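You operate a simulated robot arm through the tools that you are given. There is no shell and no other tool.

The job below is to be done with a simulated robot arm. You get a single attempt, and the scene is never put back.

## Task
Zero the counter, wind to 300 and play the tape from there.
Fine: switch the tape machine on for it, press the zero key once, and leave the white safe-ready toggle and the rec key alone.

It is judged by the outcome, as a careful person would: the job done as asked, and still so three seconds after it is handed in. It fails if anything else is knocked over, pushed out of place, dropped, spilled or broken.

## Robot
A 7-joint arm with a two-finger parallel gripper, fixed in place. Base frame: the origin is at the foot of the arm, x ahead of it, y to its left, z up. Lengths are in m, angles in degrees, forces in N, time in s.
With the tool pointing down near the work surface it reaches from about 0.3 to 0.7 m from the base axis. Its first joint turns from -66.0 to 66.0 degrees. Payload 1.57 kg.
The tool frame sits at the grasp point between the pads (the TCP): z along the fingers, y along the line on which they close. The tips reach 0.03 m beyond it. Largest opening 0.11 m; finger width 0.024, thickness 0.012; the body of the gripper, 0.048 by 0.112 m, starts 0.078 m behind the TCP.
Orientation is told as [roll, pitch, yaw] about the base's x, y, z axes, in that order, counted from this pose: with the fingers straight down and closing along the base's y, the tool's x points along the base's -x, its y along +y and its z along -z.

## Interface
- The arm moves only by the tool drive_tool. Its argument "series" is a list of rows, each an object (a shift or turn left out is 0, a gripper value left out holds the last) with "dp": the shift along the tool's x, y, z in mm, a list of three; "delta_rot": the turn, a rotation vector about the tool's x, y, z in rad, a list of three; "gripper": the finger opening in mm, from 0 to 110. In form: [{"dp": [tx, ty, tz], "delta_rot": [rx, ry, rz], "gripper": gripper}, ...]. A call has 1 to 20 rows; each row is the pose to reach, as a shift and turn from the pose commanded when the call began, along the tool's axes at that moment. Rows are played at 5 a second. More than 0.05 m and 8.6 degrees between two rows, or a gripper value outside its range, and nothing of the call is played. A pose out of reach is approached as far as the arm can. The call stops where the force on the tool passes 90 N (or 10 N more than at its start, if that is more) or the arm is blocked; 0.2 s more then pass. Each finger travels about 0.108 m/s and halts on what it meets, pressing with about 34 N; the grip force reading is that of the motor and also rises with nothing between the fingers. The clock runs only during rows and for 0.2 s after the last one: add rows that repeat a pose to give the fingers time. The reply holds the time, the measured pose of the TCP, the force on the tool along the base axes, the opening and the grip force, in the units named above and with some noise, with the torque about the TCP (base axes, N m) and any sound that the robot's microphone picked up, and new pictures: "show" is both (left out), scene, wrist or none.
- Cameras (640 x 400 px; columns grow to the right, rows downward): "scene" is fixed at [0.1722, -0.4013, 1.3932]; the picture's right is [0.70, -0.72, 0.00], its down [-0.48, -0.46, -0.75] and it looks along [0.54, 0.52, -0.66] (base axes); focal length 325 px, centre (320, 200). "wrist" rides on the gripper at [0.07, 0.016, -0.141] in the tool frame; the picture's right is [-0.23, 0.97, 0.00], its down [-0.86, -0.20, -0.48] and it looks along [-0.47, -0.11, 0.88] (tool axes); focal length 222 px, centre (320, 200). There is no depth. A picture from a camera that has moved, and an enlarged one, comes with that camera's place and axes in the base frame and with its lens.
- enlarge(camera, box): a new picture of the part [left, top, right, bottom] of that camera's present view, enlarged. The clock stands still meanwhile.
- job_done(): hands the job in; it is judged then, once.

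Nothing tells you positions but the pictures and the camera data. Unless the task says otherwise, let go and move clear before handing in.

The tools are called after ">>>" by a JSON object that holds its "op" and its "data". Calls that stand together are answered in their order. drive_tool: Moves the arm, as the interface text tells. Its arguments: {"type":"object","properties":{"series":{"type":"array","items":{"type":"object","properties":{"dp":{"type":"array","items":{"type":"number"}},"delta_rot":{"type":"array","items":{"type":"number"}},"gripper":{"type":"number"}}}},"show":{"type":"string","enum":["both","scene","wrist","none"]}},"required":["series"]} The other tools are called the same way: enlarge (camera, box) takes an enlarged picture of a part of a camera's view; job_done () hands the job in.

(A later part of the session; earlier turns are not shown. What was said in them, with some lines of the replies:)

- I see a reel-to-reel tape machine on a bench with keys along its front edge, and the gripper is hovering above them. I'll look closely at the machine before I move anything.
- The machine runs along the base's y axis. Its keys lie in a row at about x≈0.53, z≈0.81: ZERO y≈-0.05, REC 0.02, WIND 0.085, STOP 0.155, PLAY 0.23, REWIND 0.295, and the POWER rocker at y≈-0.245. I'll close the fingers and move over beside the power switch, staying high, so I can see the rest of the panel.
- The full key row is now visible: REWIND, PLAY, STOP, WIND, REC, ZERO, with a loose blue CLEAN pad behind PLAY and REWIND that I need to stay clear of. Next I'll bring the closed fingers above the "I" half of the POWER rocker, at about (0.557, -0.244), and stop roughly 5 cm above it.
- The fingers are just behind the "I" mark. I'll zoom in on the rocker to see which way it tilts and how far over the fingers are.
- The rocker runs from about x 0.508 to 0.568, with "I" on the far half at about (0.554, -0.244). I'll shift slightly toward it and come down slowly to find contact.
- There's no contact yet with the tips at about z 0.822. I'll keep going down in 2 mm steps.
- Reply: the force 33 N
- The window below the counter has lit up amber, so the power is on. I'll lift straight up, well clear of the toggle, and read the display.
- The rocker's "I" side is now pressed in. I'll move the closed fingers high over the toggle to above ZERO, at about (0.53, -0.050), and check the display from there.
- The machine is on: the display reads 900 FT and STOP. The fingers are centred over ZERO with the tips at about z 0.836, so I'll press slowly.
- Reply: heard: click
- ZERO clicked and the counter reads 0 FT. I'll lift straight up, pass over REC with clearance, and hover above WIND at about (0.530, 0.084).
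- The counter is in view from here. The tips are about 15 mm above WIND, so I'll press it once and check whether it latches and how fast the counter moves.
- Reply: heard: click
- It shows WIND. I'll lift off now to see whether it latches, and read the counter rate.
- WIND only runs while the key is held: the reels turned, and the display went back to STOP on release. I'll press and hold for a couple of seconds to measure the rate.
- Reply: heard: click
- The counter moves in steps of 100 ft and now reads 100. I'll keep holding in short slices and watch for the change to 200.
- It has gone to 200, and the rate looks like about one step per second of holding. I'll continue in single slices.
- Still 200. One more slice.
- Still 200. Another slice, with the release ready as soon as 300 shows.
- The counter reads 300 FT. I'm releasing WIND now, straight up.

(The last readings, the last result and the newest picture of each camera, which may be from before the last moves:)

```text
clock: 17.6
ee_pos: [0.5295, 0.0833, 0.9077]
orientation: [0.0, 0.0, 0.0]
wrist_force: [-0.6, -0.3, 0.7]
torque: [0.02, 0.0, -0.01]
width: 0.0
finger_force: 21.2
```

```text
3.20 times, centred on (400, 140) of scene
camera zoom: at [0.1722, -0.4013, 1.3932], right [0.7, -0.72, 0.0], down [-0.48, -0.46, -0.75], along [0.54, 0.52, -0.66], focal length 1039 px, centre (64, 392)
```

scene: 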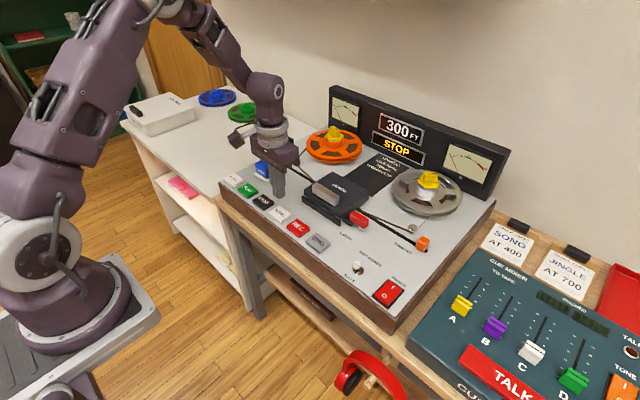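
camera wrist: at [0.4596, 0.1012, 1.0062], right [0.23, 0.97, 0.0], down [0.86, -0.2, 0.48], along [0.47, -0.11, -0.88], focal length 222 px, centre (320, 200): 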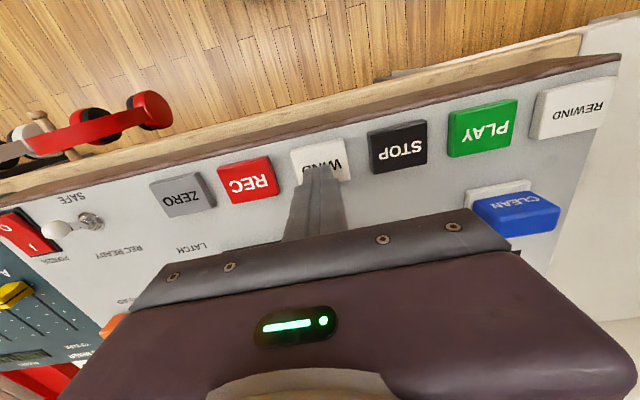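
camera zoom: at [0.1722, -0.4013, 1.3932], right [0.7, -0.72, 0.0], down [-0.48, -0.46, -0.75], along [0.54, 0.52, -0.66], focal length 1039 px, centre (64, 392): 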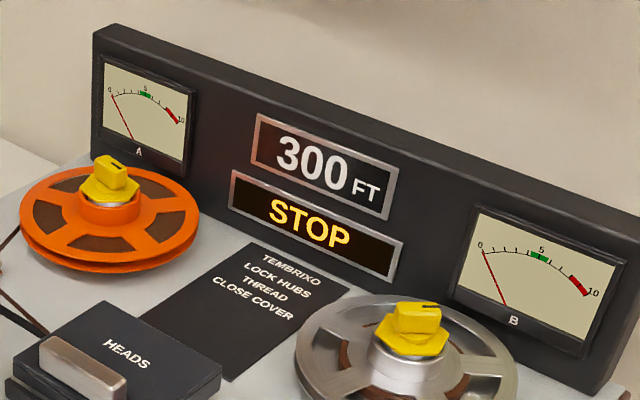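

300 FT and STOP are showing, and the counter held. Next I'll pass over STOP at height to above PLAY, at about (0.530, 0.220).

>>> {"op": "drive_tool", "data": {"series": [{"dp": [0, 45, 0]}, {"dp": [0, 90, 0]}, {"dp": [0, 136, 0]}, {"dp": [0, 136, 25]}, {"dp": [0, 136, 42]}, {"dp": [0, 136, 42]}], "show": "both"}}

>>> {"op": "enlarge", "data": {"camera": "scene", "box": [210, 150, 310, 250]}}

>>> {"op": "enlarge", "data": {"camera": "wrist", "box": [250, 80, 450, 240]}}

```text
clock: 19.0
ee_pos: [0.53, 0.2215, 0.8628]
orientation: [-0.1, 0.0, 0.0]
wrist_force: [-0.2, 0.1, 0.3]
torque: [-0.01, 0.0, -0.01]
width: 0.0002
finger_force: 20.9
camera wrist: at [0.4593, 0.2379, 1.0045], right [0.23, 0.97, 0.0], down [0.86, -0.2, 0.48], along [0.47, -0.11, -0.88], focal length 222 px, centre (320, 200)
```

scene: 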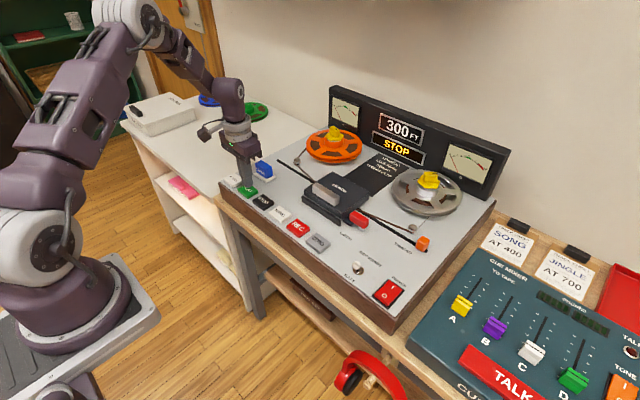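
wrist: 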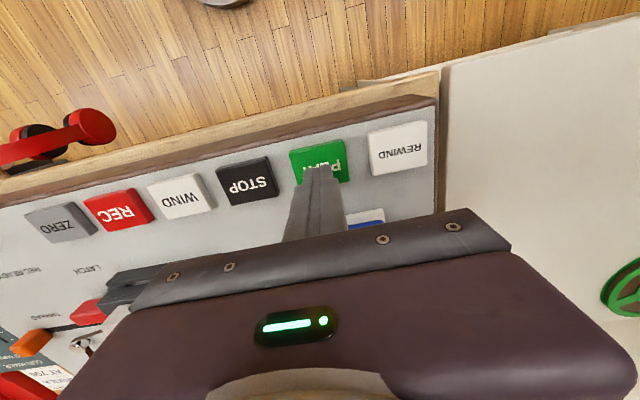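

```text
4.00 times, centred on (260, 200) of scene
camera zoom: at [0.1722, -0.4013, 1.3932], right [0.7, -0.72, 0.0], down [-0.48, -0.46, -0.75], along [0.54, 0.52, -0.66], focal length 1298 px, centre (560, 200)
```

zoom: 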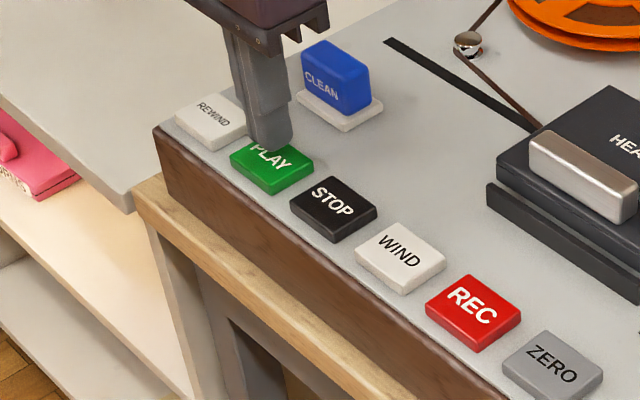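

```text
2.50 times, centred on (350, 160) of wrist
camera zoom: at [0.4593, 0.2379, 1.0045], right [0.23, 0.97, 0.0], down [0.86, -0.2, 0.48], along [0.47, -0.11, -0.88], focal length 555 px, centre (245, 300)
```

zoom: 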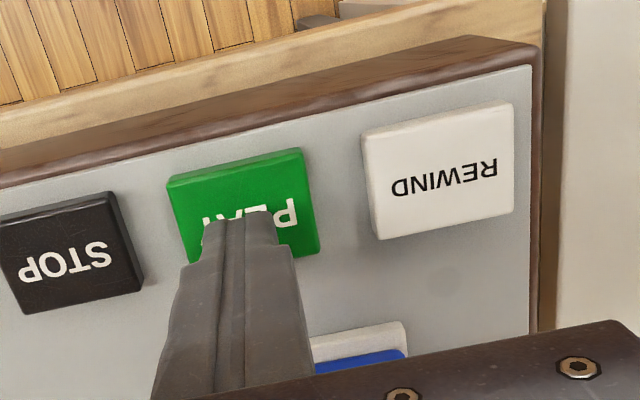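

The fingers are centred on PLAY, and the CLEAN pad is about 7 cm behind and below the gripper body. I'll press PLAY gently.

>>> {"op": "drive_tool", "data": {"series": [{"dp": [0, 0, 6]}, {"dp": [0, 0, 12]}, {"dp": [0, 0, 15]}, {"dp": [0, 0, 17]}], "show": "scene"}}

>>> {"op": "enlarge", "data": {"camera": "scene", "box": [300, 80, 500, 200]}}

```text
clock: 20.0
ee_pos: [0.5302, 0.2215, 0.8481]
orientation: [0.0, -0.1, -0.1]
wrist_force: [-0.9, 0.5, 2.1]
torque: [0.03, 0.06, -0.02]
width: 0.0002
finger_force: 20.9
heard: click
```

scene: 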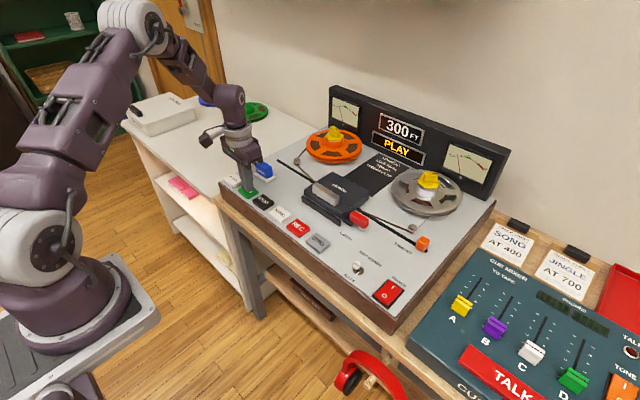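

```text
3.20 times, centred on (400, 140) of scene
camera zoom: at [0.1721, -0.4013, 1.3932], right [0.7, -0.72, 0.0], down [-0.48, -0.46, -0.75], along [0.54, 0.52, -0.66], focal length 1039 px, centre (64, 392)
```

zoom: 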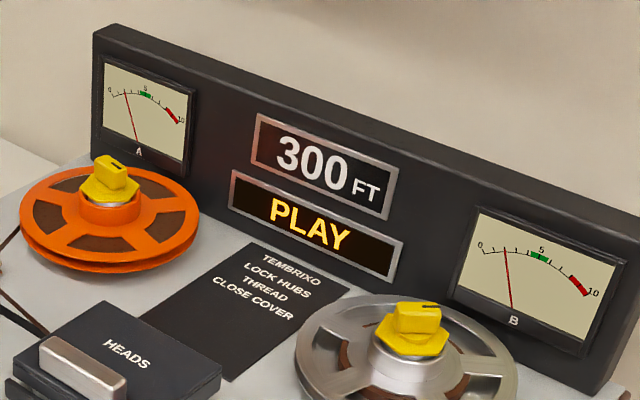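

PLAY is showing at 300 FT and the meter needles are moving. I'll lift straight up and move clear of the machine, then check that it keeps playing with the key released.

>>> {"op": "drive_tool", "data": {"series": [{"dp": [0, 0, -20]}, {"dp": [0, 0, -60]}, {"dp": [0, 0, -100]}, {"dp": [40, 0, -120]}, {"dp": [80, 0, -130]}, {"dp": [80, 0, -130]}], "show": "both"}}

>>> {"op": "enlarge", "data": {"camera": "scene", "box": [300, 80, 500, 200]}}

>>> {"op": "enlarge", "data": {"camera": "scene", "box": [210, 150, 450, 320]}}

```text
clock: 21.4
ee_pos: [0.4505, 0.2203, 0.9805]
orientation: [0.0, 0.0, -0.1]
wrist_force: [-0.6, -0.5, -0.4]
torque: [0.0, -0.01, -0.02]
width: 0.0
finger_force: 21.4
camera wrist: at [0.3798, 0.2372, 1.1214], right [0.23, 0.97, 0.0], down [0.85, -0.2, 0.48], along [0.47, -0.11, -0.88], focal length 222 px, centre (320, 200)
```

scene: 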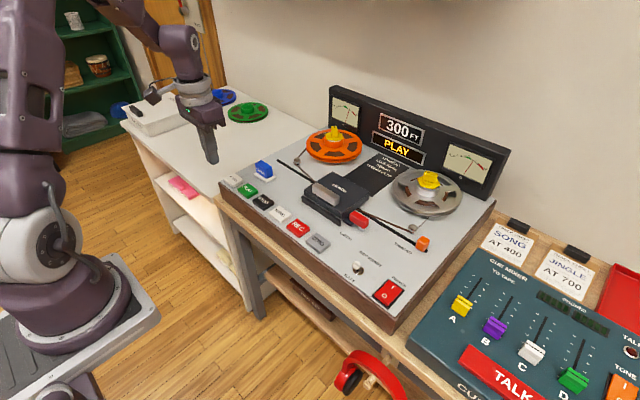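
wrist: 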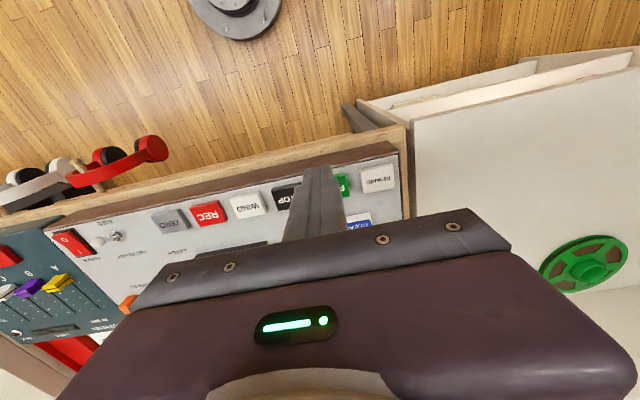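

```text
3.20 times, centred on (400, 140) of scene
camera zoom: at [0.1722, -0.4013, 1.3932], right [0.7, -0.72, 0.0], down [-0.48, -0.46, -0.75], along [0.54, 0.52, -0.66], focal length 1039 px, centre (64, 392)
```

zoom: 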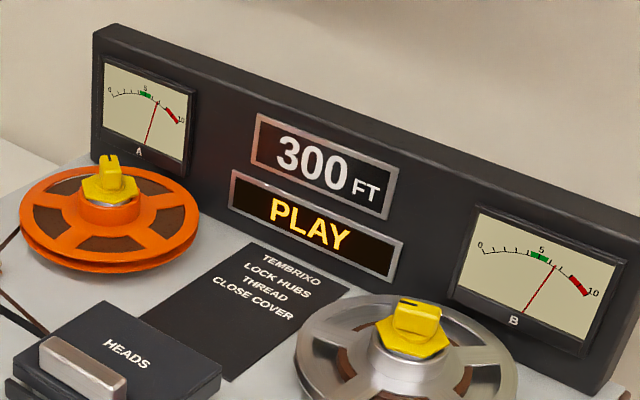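

```text
2.35 times, centred on (330, 235) of scene
camera zoom: at [0.1722, -0.4013, 1.3932], right [0.7, -0.72, 0.0], down [-0.48, -0.46, -0.75], along [0.54, 0.52, -0.66], focal length 764 px, centre (296, 118)
```

zoom: 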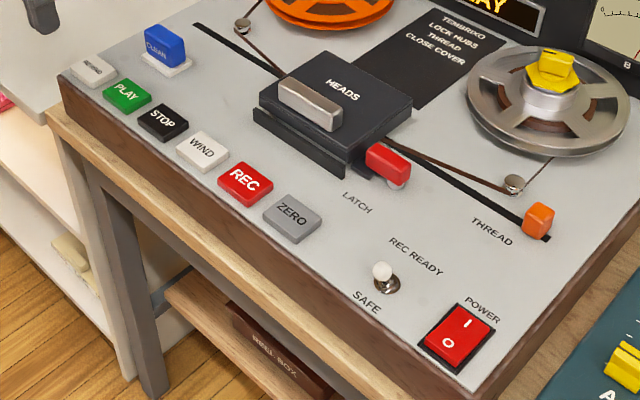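

The tape is still playing with the key released: the display shows 300 FT and PLAY, the meters are swinging and the reels are turning. The white toggle hasn't moved, the CLEAN pad and levers are in place, and the arm is clear, so I'm handing it in.

>>> {"op": "job_done", "data": {}}

```text
The job is handed in.
```

The tape is playing from 300: when I handed the job in, the display showed 300 FT and PLAY, with the meters moving and the reels turning.

- **Power and zero:** I switched the machine on and pressed ZERO once, which took the counter from 900 to 0.
- **Winding:** WIND only runs while it's held, so I held it until the counter read 300 and then let go. The counter moves in steps of 100 ft, so the tape is at 300 by the display but could be some feet off exactly 300.
- **Left alone:** I didn't touch the white toggle or the REC key. Nothing else looked moved in the last pictures, and the arm is clear of the machine.
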